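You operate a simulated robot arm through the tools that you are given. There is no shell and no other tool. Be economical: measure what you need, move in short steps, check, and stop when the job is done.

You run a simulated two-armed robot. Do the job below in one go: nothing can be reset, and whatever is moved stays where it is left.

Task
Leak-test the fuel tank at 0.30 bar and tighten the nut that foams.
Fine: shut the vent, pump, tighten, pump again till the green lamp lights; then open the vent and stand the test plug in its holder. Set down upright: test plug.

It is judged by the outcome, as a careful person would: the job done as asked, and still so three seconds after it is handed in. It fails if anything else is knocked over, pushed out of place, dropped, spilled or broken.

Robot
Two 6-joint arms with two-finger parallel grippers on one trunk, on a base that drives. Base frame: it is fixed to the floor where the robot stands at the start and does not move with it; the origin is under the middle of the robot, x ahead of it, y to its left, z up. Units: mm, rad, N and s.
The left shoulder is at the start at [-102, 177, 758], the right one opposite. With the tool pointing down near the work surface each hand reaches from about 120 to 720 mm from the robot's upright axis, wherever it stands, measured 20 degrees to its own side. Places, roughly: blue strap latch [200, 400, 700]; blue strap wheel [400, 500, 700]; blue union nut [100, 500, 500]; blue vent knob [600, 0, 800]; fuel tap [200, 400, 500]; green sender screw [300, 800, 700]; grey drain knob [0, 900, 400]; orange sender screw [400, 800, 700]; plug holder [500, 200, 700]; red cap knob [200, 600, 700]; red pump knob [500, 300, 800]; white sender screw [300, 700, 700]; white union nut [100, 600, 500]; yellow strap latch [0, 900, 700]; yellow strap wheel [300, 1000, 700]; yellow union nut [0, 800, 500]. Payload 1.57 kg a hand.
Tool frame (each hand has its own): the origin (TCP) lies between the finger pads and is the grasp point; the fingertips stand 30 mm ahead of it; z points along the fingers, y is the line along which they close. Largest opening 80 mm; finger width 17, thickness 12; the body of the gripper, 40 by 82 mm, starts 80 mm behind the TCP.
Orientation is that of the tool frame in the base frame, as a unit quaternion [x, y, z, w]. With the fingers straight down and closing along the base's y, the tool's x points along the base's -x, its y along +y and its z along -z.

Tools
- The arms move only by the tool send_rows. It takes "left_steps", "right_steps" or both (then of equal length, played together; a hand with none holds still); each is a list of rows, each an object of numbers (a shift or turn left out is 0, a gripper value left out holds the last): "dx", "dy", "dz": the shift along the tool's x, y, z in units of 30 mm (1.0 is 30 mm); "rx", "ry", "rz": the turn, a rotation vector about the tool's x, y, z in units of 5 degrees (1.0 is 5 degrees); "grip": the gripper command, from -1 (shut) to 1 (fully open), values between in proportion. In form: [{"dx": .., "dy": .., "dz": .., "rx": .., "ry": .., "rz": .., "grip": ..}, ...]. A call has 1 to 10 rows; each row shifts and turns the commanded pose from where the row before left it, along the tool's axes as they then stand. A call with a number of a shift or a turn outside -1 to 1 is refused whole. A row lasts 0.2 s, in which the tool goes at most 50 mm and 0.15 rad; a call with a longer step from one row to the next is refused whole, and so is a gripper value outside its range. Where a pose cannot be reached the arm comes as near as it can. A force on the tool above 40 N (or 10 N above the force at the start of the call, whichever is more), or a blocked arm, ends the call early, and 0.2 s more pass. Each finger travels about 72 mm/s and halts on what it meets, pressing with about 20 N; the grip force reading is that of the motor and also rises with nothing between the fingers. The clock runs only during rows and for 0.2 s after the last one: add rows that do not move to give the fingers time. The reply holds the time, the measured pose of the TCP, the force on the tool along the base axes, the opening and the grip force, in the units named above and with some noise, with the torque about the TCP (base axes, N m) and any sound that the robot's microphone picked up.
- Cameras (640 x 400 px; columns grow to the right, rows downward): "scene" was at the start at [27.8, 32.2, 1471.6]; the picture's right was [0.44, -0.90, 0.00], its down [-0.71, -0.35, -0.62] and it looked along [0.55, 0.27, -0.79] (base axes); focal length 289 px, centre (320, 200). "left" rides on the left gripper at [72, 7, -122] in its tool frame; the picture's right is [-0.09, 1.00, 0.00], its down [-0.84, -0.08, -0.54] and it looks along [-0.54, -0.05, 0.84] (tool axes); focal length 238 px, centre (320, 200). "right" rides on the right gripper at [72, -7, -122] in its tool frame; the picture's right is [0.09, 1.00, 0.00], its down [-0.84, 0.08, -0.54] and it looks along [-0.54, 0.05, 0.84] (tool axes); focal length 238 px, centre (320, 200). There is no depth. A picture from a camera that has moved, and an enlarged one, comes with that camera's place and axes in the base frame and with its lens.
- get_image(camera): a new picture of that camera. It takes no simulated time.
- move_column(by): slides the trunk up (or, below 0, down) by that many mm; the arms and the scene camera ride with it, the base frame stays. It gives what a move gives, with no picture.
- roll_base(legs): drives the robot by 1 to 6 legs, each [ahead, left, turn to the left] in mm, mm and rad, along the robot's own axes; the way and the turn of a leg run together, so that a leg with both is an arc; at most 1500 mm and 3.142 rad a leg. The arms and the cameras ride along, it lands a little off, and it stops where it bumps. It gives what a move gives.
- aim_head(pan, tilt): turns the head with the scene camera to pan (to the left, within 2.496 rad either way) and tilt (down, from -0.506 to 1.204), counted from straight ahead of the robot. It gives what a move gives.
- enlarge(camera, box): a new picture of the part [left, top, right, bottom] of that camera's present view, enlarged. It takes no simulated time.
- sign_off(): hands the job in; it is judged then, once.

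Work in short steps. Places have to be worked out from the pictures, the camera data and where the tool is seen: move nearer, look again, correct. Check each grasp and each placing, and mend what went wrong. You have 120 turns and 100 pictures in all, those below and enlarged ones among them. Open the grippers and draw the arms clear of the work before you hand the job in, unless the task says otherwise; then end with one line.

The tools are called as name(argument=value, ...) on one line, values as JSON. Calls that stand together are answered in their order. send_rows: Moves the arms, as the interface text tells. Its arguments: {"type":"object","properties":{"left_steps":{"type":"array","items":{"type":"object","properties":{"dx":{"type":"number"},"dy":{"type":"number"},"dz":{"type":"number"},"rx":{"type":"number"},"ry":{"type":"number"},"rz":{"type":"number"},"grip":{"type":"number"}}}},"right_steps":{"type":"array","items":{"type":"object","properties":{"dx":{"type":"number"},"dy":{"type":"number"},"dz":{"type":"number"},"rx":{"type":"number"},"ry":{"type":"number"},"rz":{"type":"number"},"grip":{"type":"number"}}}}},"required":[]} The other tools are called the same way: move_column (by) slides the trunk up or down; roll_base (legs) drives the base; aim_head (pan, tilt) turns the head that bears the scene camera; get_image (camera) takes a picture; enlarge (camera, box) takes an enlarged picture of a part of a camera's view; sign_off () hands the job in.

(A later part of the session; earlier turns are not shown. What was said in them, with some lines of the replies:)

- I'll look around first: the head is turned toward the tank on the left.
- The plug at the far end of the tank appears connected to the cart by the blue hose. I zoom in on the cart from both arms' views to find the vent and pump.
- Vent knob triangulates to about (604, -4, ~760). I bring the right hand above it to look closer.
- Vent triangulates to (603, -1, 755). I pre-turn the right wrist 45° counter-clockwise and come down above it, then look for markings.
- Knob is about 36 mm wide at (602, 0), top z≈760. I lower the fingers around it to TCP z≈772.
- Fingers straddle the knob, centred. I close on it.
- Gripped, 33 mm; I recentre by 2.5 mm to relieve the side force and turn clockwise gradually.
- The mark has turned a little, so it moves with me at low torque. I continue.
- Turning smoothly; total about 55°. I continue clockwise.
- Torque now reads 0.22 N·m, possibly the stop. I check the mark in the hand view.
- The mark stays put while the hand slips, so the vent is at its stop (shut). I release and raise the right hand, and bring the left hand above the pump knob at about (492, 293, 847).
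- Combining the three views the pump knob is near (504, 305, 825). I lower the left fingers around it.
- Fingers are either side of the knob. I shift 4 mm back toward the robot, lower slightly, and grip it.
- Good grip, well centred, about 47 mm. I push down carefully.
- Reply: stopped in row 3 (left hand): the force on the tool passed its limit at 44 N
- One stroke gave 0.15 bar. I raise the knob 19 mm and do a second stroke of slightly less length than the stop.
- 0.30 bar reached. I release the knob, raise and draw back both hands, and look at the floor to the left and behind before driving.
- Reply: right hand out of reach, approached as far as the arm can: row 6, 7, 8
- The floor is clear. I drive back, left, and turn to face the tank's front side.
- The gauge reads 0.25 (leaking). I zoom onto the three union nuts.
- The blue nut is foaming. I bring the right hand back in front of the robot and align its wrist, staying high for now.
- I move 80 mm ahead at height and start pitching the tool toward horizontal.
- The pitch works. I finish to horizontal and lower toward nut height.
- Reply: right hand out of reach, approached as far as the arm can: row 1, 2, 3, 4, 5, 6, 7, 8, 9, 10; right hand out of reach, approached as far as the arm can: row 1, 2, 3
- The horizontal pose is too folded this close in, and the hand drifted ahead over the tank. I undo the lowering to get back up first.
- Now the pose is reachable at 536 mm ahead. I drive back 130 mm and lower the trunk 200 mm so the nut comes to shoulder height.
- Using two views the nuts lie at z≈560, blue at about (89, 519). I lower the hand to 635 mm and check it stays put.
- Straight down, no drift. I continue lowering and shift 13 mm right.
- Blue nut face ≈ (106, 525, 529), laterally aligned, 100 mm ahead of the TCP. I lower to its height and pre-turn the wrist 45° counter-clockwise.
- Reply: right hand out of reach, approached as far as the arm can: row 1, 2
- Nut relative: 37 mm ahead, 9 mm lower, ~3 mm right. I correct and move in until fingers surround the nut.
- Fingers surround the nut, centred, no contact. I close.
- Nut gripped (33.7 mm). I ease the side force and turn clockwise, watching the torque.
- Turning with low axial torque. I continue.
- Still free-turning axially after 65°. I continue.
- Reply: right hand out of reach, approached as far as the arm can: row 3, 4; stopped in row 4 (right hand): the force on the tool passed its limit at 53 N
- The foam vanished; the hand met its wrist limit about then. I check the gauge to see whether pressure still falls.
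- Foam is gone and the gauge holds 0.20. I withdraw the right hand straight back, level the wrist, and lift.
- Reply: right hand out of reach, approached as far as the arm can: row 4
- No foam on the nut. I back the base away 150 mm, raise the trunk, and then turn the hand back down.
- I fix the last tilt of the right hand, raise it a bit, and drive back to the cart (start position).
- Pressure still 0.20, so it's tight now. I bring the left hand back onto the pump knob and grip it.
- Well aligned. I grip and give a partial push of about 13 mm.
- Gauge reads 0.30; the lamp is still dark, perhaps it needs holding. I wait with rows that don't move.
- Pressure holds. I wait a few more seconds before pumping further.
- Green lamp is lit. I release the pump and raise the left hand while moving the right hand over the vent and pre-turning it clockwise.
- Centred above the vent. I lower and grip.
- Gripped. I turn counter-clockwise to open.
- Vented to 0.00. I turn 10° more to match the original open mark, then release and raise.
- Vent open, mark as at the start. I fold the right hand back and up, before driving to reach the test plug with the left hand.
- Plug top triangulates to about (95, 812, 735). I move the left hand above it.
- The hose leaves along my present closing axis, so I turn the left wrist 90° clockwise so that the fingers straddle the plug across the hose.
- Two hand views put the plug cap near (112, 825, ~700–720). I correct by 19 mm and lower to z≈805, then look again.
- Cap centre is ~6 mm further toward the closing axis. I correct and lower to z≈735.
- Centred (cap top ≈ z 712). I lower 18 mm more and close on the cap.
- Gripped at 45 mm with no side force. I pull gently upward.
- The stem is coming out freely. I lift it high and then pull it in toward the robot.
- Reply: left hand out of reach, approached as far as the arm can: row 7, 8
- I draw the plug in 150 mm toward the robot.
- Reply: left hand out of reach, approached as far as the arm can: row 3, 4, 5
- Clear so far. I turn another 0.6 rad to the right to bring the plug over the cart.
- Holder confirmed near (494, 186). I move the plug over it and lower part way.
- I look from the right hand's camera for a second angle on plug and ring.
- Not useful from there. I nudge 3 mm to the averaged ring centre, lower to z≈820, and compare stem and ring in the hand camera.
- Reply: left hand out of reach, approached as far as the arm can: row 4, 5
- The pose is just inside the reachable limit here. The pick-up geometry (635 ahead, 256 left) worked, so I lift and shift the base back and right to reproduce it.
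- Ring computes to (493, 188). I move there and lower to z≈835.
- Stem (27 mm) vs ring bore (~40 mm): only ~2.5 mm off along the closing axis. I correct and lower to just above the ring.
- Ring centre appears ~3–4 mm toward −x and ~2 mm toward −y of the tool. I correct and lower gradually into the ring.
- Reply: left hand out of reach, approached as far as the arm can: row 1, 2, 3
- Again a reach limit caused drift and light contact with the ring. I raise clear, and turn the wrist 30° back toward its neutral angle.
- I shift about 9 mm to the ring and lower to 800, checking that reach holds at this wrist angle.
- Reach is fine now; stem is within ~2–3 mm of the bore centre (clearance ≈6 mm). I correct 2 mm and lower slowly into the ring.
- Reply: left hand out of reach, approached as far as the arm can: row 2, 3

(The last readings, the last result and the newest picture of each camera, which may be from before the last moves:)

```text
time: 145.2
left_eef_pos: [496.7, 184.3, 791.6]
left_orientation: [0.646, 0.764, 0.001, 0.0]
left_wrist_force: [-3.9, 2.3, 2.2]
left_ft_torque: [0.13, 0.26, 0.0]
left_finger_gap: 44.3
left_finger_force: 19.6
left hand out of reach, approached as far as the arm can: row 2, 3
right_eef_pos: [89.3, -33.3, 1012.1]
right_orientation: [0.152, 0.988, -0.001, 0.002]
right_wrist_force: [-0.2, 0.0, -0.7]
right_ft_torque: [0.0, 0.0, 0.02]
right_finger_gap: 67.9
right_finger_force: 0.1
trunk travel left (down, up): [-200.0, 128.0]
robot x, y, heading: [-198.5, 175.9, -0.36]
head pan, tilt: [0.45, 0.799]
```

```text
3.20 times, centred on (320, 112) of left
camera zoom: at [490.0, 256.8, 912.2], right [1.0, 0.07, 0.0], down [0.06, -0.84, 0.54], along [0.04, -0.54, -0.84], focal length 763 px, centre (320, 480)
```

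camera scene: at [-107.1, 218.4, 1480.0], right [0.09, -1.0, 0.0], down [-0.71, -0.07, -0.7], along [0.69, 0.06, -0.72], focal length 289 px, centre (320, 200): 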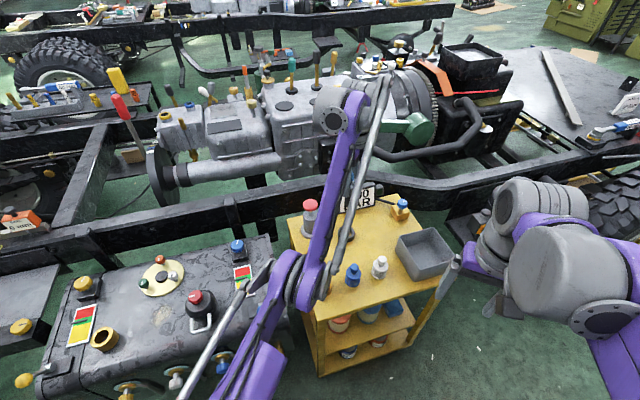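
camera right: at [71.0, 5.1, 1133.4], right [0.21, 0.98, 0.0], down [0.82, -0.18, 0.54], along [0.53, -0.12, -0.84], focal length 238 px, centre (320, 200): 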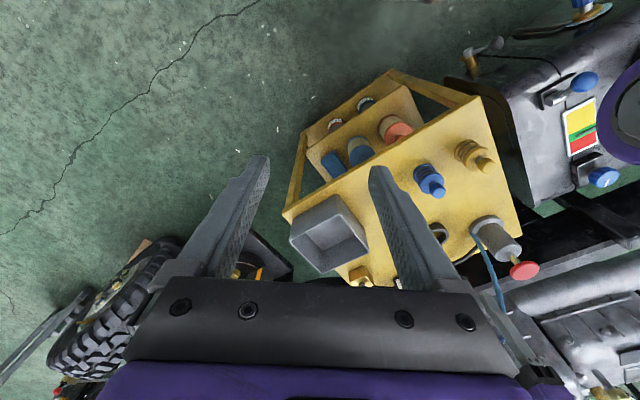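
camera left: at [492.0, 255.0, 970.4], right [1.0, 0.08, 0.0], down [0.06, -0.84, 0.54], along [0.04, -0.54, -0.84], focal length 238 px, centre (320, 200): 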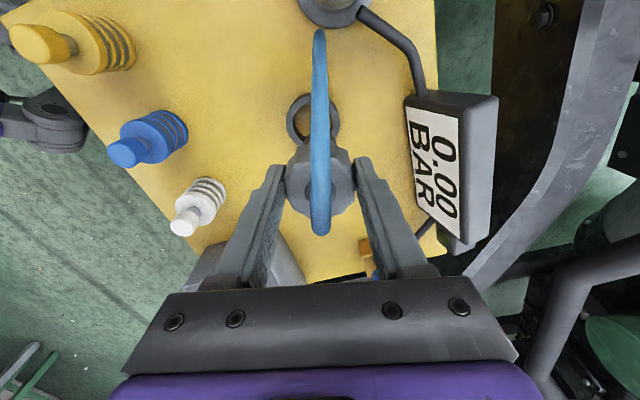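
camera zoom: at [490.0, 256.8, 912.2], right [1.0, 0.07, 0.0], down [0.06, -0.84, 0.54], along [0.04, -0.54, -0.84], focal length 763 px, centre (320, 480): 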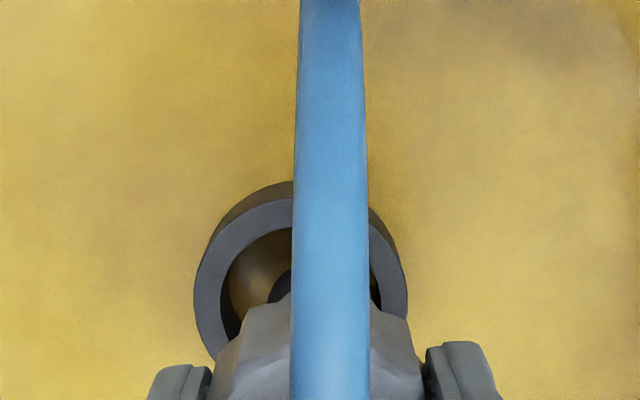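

The arm cannot go lower here in this configuration, but the trunk can: I raise 13 mm, centre at (491.5, 184.5), and will lower with the column.

send_rows(left_steps=[{"dz": -0.45}, {"dx": 0.035, "dy": -0.17}, {}])

enlarge(camera="left", box=[220, 50, 420, 175])

```text
time: 146.0
left_eef_pos: [491.7, 185.3, 803.3]
left_orientation: [0.646, 0.763, 0.001, 0.001]
left_wrist_force: [-0.6, -0.6, -2.0]
left_ft_torque: [0.01, -0.01, 0.03]
left_finger_gap: 44.5
left_finger_force: 19.7
right_eef_pos: [89.4, -34.0, 1012.0]
right_orientation: [0.155, 0.988, -0.002, 0.002]
right_wrist_force: [-0.3, -0.1, 0.2]
right_ft_torque: [0.02, 0.03, 0.0]
right_finger_gap: 68.0
right_finger_force: 0.2
trunk travel left (down, up): [-200.0, 128.0]
robot x, y, heading: [-202.5, 173.6, -0.356]
head pan, tilt: [0.45, 0.799]
```

```text
3.20 times, centred on (320, 112) of left
camera zoom: at [485.3, 256.4, 924.8], right [1.0, 0.07, 0.0], down [0.06, -0.84, 0.54], along [0.04, -0.54, -0.84], focal length 763 px, centre (320, 480)
```

zoom: 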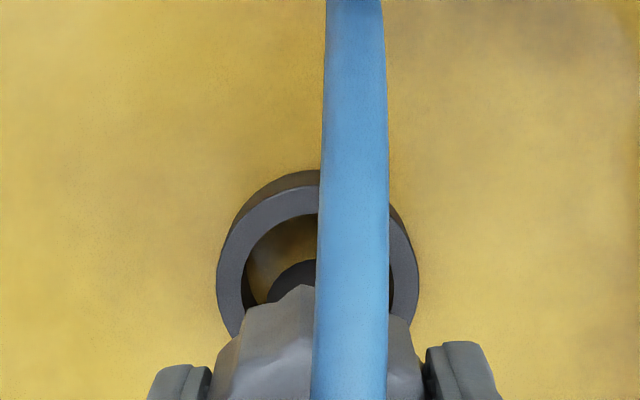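

Now concentric. I lower the trunk 15 mm and check.

move_column(by=-15)

enlarge(camera="left", box=[220, 50, 420, 175])

```text
time: 146.6
left_eef_pos: [492.1, 185.1, 787.8]
left_orientation: [0.646, 0.763, 0.0, 0.001]
left_wrist_force: [-0.5, 0.1, -2.6]
left_ft_torque: [0.02, -0.01, 0.01]
left_finger_gap: 44.3
left_finger_force: 20.3
right_eef_pos: [90.1, -35.1, 997.5]
right_orientation: [0.153, 0.988, -0.002, 0.001]
right_wrist_force: [0.6, -0.1, -0.2]
right_ft_torque: [-0.01, 0.01, 0.03]
right_finger_gap: 67.8
right_finger_force: 0.1
trunk travel left (down, up): [-185.0, 143.0]
robot x, y, heading: [-204.1, 173.1, -0.361]
head pan, tilt: [0.45, 0.799]
```

```text
3.20 times, centred on (320, 112) of left
camera zoom: at [485.5, 256.6, 909.6], right [1.0, 0.07, 0.0], down [0.06, -0.84, 0.54], along [0.04, -0.54, -0.84], focal length 763 px, centre (320, 480)
```

zoom: 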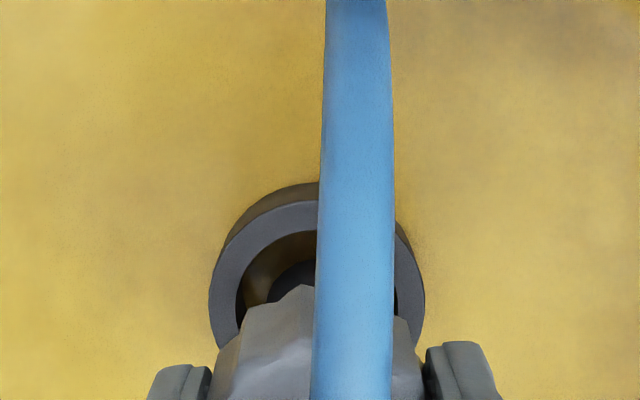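

No contact, gap even (~7 mm). I lower another 10 mm, watching force.

move_column(by=-8)

move_column(by=-6)

enlarge(camera="left", box=[220, 50, 420, 175])

```text
time: 147.2
left_eef_pos: [491.2, 185.3, 782.7]
left_orientation: [0.646, 0.763, 0.001, 0.001]
left_wrist_force: [1.9, 1.3, 13.4]
left_ft_torque: [-0.07, -0.04, 0.04]
left_finger_gap: 44.3
left_finger_force: 19.4
right_eef_pos: [89.0, -33.3, 990.1]
right_orientation: [0.154, 0.988, -0.001, 0.003]
right_wrist_force: [0.4, 0.5, -0.4]
right_ft_torque: [-0.02, 0.02, 0.0]
right_finger_gap: 68.2
right_finger_force: 0.1
trunk travel left (down, up): [-177.0, 151.0]
robot x, y, heading: [-206.8, 173.3, -0.357]
head pan, tilt: [0.45, 0.799]
```

```text
time: 147.8
left_eef_pos: [491.3, 185.7, 775.0]
left_orientation: [0.646, 0.763, 0.001, 0.001]
left_wrist_force: [0.1, 2.3, 10.3]
left_ft_torque: [0.11, 0.02, 0.01]
left_finger_gap: 44.7
left_finger_force: 19.8
right_eef_pos: [89.4, -34.4, 983.4]
right_orientation: [0.153, 0.988, -0.001, 0.002]
right_wrist_force: [-0.3, -0.9, 0.4]
right_ft_torque: [0.0, -0.02, 0.04]
right_finger_gap: 68.1
right_finger_force: 0.1
trunk travel left (down, up): [-171.0, 157.0]
robot x, y, heading: [-202.9, 175.8, -0.36]
head pan, tilt: [0.45, 0.799]
```

```text
3.20 times, centred on (320, 112) of left
camera zoom: at [484.7, 257.1, 896.1], right [1.0, 0.07, 0.0], down [0.06, -0.84, 0.54], along [0.04, -0.54, -0.84], focal length 763 px, centre (320, 480)
```

zoom: 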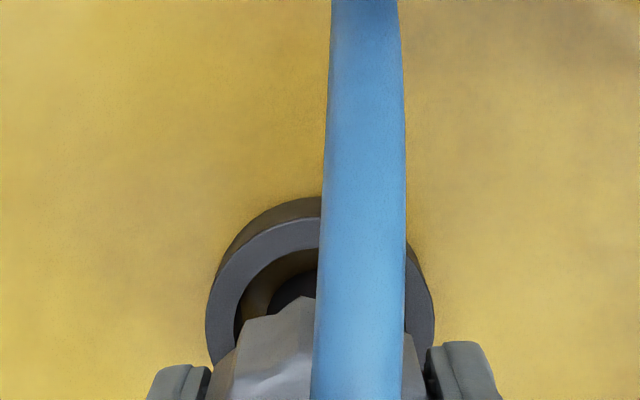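

Contact at about z 785 and the plug is sliding slightly in the grip, so it rests on something. I check from the scene camera whether it is inside the ring.

enlarge(camera="scene", box=[290, 180, 370, 230])

```text
8.00 times, centred on (330, 205) of scene
camera zoom: at [-156.9, 193.8, 1452.2], right [0.09, -1.0, 0.0], down [-0.71, -0.07, -0.7], along [0.69, 0.06, -0.72], focal length 2315 px, centre (240, 160)
```

zoom: 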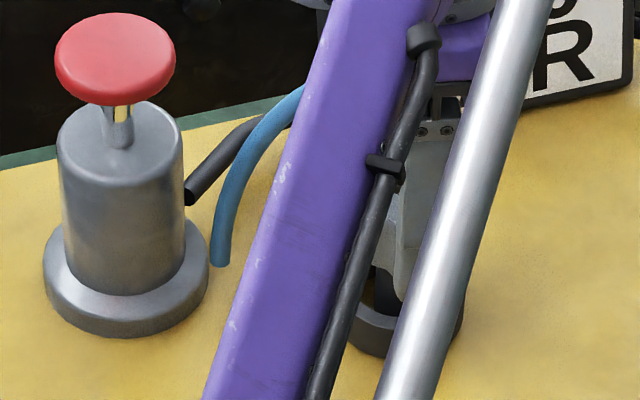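

The view suggests the stem is inside. I aim the right-hand camera at the holder for a side view before releasing.

send_rows(right_steps=[{"rz": -1}, {"rz": -1}, {"rz": -1}, {"rz": -1}, {"rz": -1}, {"rz": -1}, {"ry": -1}, {"ry": -1}, {"ry": -1}, {"ry": -1}])

get_image(camera="right")

```text
time: 150.0
left_eef_pos: [491.1, 186.0, 774.3]
left_orientation: [0.646, 0.763, 0.001, 0.001]
left_wrist_force: [-1.8, 2.7, 5.9]
left_ft_torque: [0.1, 0.2, -0.04]
left_finger_gap: 44.6
left_finger_force: 20.3
right_eef_pos: [88.8, -33.8, 983.9]
right_orientation: [-0.106, 0.979, 0.016, 0.174]
right_wrist_force: [0.2, 0.0, -0.3]
right_ft_torque: [0.0, 0.02, -0.01]
right_finger_gap: 68.1
right_finger_force: 0.1
trunk travel left (down, up): [-171.0, 157.0]
robot x, y, heading: [-201.8, 178.3, -0.362]
head pan, tilt: [0.45, 0.799]
```

```text
12 pictures are left
camera right: at [-16.0, -64.2, 1072.4], right [-0.3, 0.95, -0.04], down [0.57, 0.21, 0.8], along [0.77, 0.22, -0.6], focal length 238 px, centre (320, 200)
```

right: 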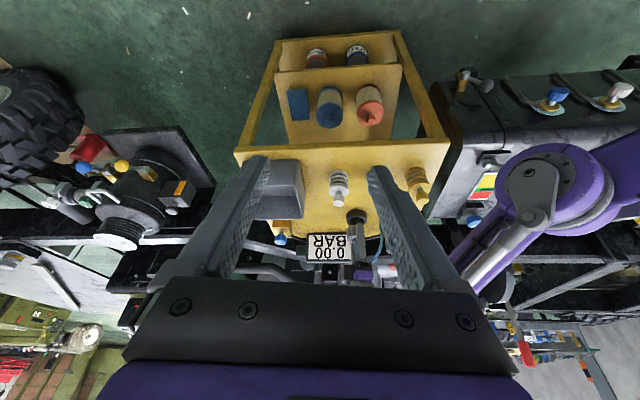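

The holder and plug are visible at about (357, 220). I enlarge it.

enlarge(camera="right", box=[327, 195, 391, 235])

```text
10.00 times, centred on (359, 215) of right
camera zoom: at [-16.0, -64.2, 1072.4], right [-0.3, 0.95, -0.04], down [0.57, 0.21, 0.8], along [0.77, 0.22, -0.6], focal length 2384 px, centre (-70, 50)
```

zoom: 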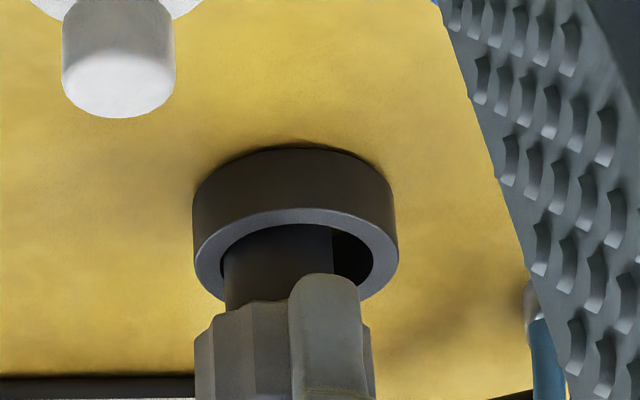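

The stem is clearly inside the bore, about 4–5 mm off toward −y. I centre it by 4.5 mm.

send_rows(left_steps=[{"dx": 0.08}, {"dx": 0.07}, {}])

enlarge(camera="right", box=[327, 195, 391, 235])

```text
time: 150.8
left_eef_pos: [489.5, 188.5, 774.2]
left_orientation: [0.646, 0.763, 0.001, 0.001]
left_wrist_force: [1.0, -8.2, 7.9]
left_ft_torque: [-0.57, -0.04, 0.1]
left_finger_gap: 44.6
left_finger_force: 20.0
right_eef_pos: [88.9, -34.1, 982.7]
right_orientation: [-0.106, 0.979, 0.017, 0.174]
right_wrist_force: [0.2, -0.7, 0.2]
right_ft_torque: [0.04, 0.0, 0.02]
right_finger_gap: 68.1
right_finger_force: 0.0
trunk travel left (down, up): [-171.0, 157.0]
robot x, y, heading: [-200.4, 176.9, -0.359]
head pan, tilt: [0.45, 0.799]
```

```text
10.00 times, centred on (359, 215) of right
camera zoom: at [-16.0, -65.1, 1072.4], right [-0.3, 0.95, -0.03], down [0.57, 0.21, 0.8], along [0.77, 0.22, -0.6], focal length 2384 px, centre (-70, 50)
```

zoom: 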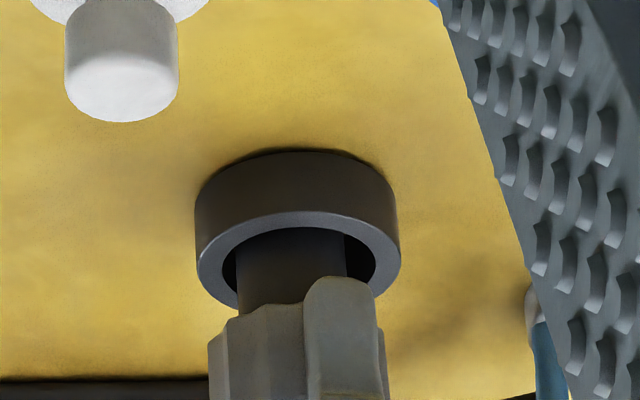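

Well centred in the bore and resting on the bottom. I open the fingers and wait.

send_rows(left_steps=[{"grip": 0.25}, {"grip": 0.5}, {"grip": 0.8}, {"grip": 0.8}, {}, {}])

enlarge(camera="right", box=[327, 195, 391, 235])

```text
time: 152.2
left_eef_pos: [490.1, 190.1, 773.8]
left_orientation: [0.646, 0.763, 0.001, 0.001]
left_wrist_force: [-0.1, -0.3, -0.3]
left_ft_torque: [0.0, -0.02, 0.0]
left_finger_gap: 71.8
left_finger_force: 0.0
right_eef_pos: [89.1, -33.8, 983.3]
right_orientation: [-0.106, 0.979, 0.017, 0.174]
right_wrist_force: [0.2, -0.1, -0.4]
right_ft_torque: [0.0, 0.01, 0.01]
right_finger_gap: 67.7
right_finger_force: 0.0
trunk travel left (down, up): [-171.0, 157.0]
robot x, y, heading: [-201.4, 172.5, -0.358]
head pan, tilt: [0.45, 0.799]
```

```text
10.00 times, centred on (359, 215) of right
camera zoom: at [-15.4, -64.4, 1072.4], right [-0.3, 0.95, -0.04], down [0.57, 0.21, 0.8], along [0.77, 0.22, -0.6], focal length 2384 px, centre (-70, 50)
```

zoom: 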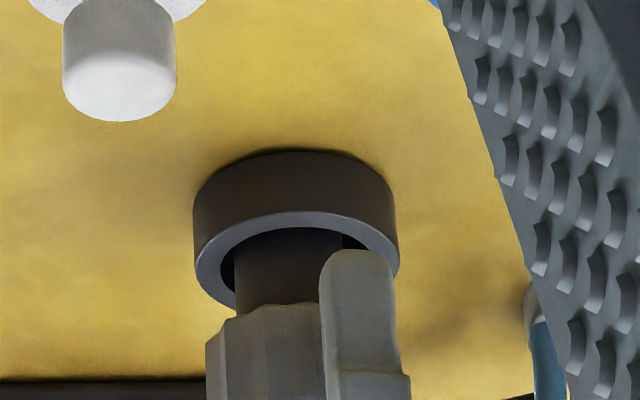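

The plug stands upright by itself. I raise the left hand straight up slowly.

send_rows(left_steps=[{"grip": 1}, {"dz": -0.4}, {"dz": -0.5}, {"dz": -0.7}, {"dz": -1}, {"dz": -1}, {"dz": -0.7}])

get_image(camera="right")

```text
time: 153.8
left_eef_pos: [482.4, 192.2, 879.7]
left_orientation: [0.647, 0.763, 0.001, 0.001]
left_wrist_force: [0.3, 0.6, -1.1]
left_ft_torque: [0.0, -0.03, 0.02]
left_finger_gap: 79.7
left_finger_force: 0.0
left hand out of reach, approached as far as the arm can: row 6, 7
right_eef_pos: [90.5, -33.3, 982.6]
right_orientation: [-0.106, 0.979, 0.017, 0.174]
right_wrist_force: [0.8, -0.6, 0.2]
right_ft_torque: [-0.02, 0.0, 0.03]
right_finger_gap: 68.0
right_finger_force: 0.1
trunk travel left (down, up): [-171.0, 157.0]
robot x, y, heading: [-201.6, 174.1, -0.358]
head pan, tilt: [0.45, 0.799]
```

```text
8 pictures are left
camera right: at [-15.3, -64.3, 1072.4], right [-0.3, 0.95, -0.04], down [0.57, 0.21, 0.8], along [0.77, 0.22, -0.6], focal length 238 px, centre (320, 200)
```

right: 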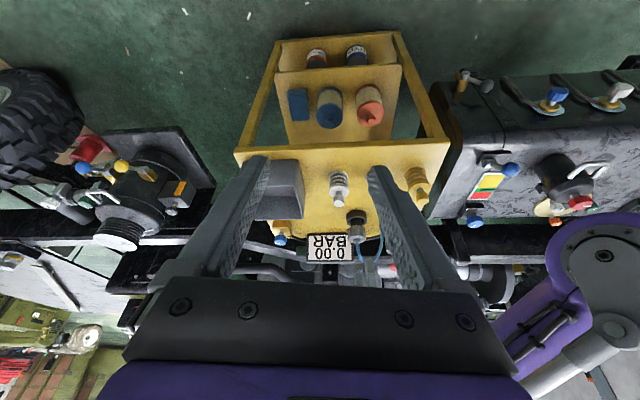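

The hand is up. I raise the trunk further and back the robot away, then check the cart.

move_column(by=140)

roll_base(legs=[[-250, 0, 0]])

aim_head(pan=0.36, tilt=0.65)

get_image(camera="scene")

```text
time: 155.4
left_eef_pos: [485.3, 190.5, 1022.8]
left_orientation: [0.646, 0.763, 0.001, 0.002]
left_wrist_force: [1.3, 0.7, 0.4]
left_ft_torque: [0.02, -0.02, 0.06]
left_finger_gap: 79.9
left_finger_force: 0.1
right_eef_pos: [89.2, -34.0, 1123.1]
right_orientation: [-0.107, 0.979, 0.018, 0.173]
right_wrist_force: [-0.5, 0.1, -0.2]
right_ft_torque: [-0.01, -0.03, 0.01]
right_finger_gap: 67.9
right_finger_force: 0.0
trunk travel left (down, up): [-311.0, 17.0]
robot x, y, heading: [-201.1, 175.2, -0.36]
head pan, tilt: [0.45, 0.799]
```

```text
time: 157.3
left_eef_pos: [251.7, 278.4, 1023.2]
left_orientation: [0.646, 0.763, 0.001, 0.003]
left_wrist_force: [-0.1, -0.5, -0.2]
left_ft_torque: [0.0, -0.03, 0.01]
left_finger_gap: 79.9
left_finger_force: 0.0
right_eef_pos: [-144.5, 52.6, 1124.0]
right_orientation: [-0.107, 0.979, 0.016, 0.173]
right_wrist_force: [0.1, 0.2, 0.2]
right_ft_torque: [0.01, 0.03, 0.05]
right_finger_gap: 67.8
right_finger_force: 0.1
trunk travel left (down, up): [-311.0, 17.0]
robot x, y, heading: [-436.8, 259.6, -0.357]
head pan, tilt: [0.45, 0.799]
```

```text
time: 158.0
left_eef_pos: [250.4, 278.1, 1023.9]
left_orientation: [0.646, 0.763, 0.0, 0.003]
left_wrist_force: [-1.2, -0.3, -0.4]
left_ft_torque: [0.03, 0.02, -0.01]
left_finger_gap: 80.1
left_finger_force: 0.0
right_eef_pos: [-147.2, 53.4, 1124.1]
right_orientation: [-0.105, 0.979, 0.016, 0.174]
right_wrist_force: [-0.2, -0.5, 0.8]
right_ft_torque: [-0.03, 0.01, -0.01]
right_finger_gap: 68.0
right_finger_force: 0.1
trunk travel left (down, up): [-311.0, 17.0]
robot x, y, heading: [-433.6, 260.1, -0.363]
head pan, tilt: [0.36, 0.649]
```

```text
7 pictures are left
camera scene: at [-390.7, 276.4, 1608.7], right [0.0, -1.0, 0.0], down [-0.6, 0.0, -0.8], along [0.8, 0.0, -0.6], focal length 289 px, centre (320, 200)
```

scene: 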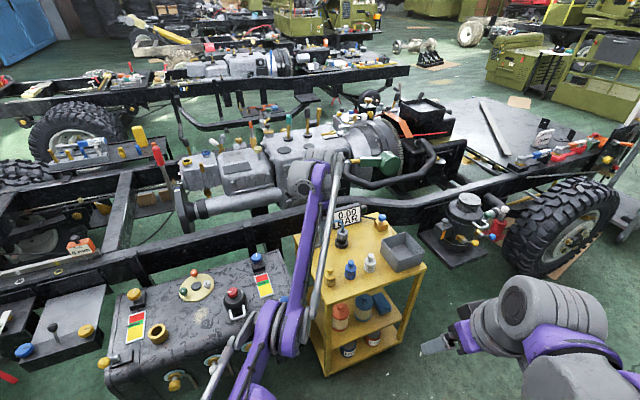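

enlarge(camera="scene", box=[290, 190, 450, 290])

```text
4.00 times, centred on (370, 240) of scene
camera zoom: at [-390.7, 276.4, 1608.7], right [0.0, -1.0, 0.0], down [-0.6, 0.0, -0.8], along [0.8, 0.0, -0.6], focal length 1158 px, centre (120, 40)
```

zoom: 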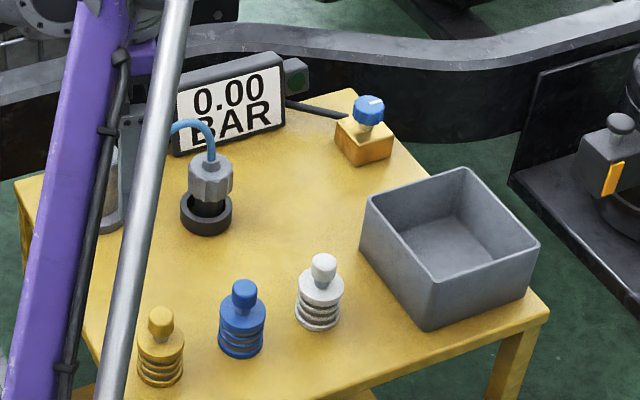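

The plug stands upright in its holder, the vent is open, the gauge reads 0.00 and both arms are clear with grippers open. I hand the job in.

sign_off()

```text
The job is handed in.
```

The leak test is done. The blue union nut foamed at 0.30 bar and was tightened. On re-test the tank held 0.30 bar and the green lamp lit. The vent is open again and the test plug stands upright in its holder.
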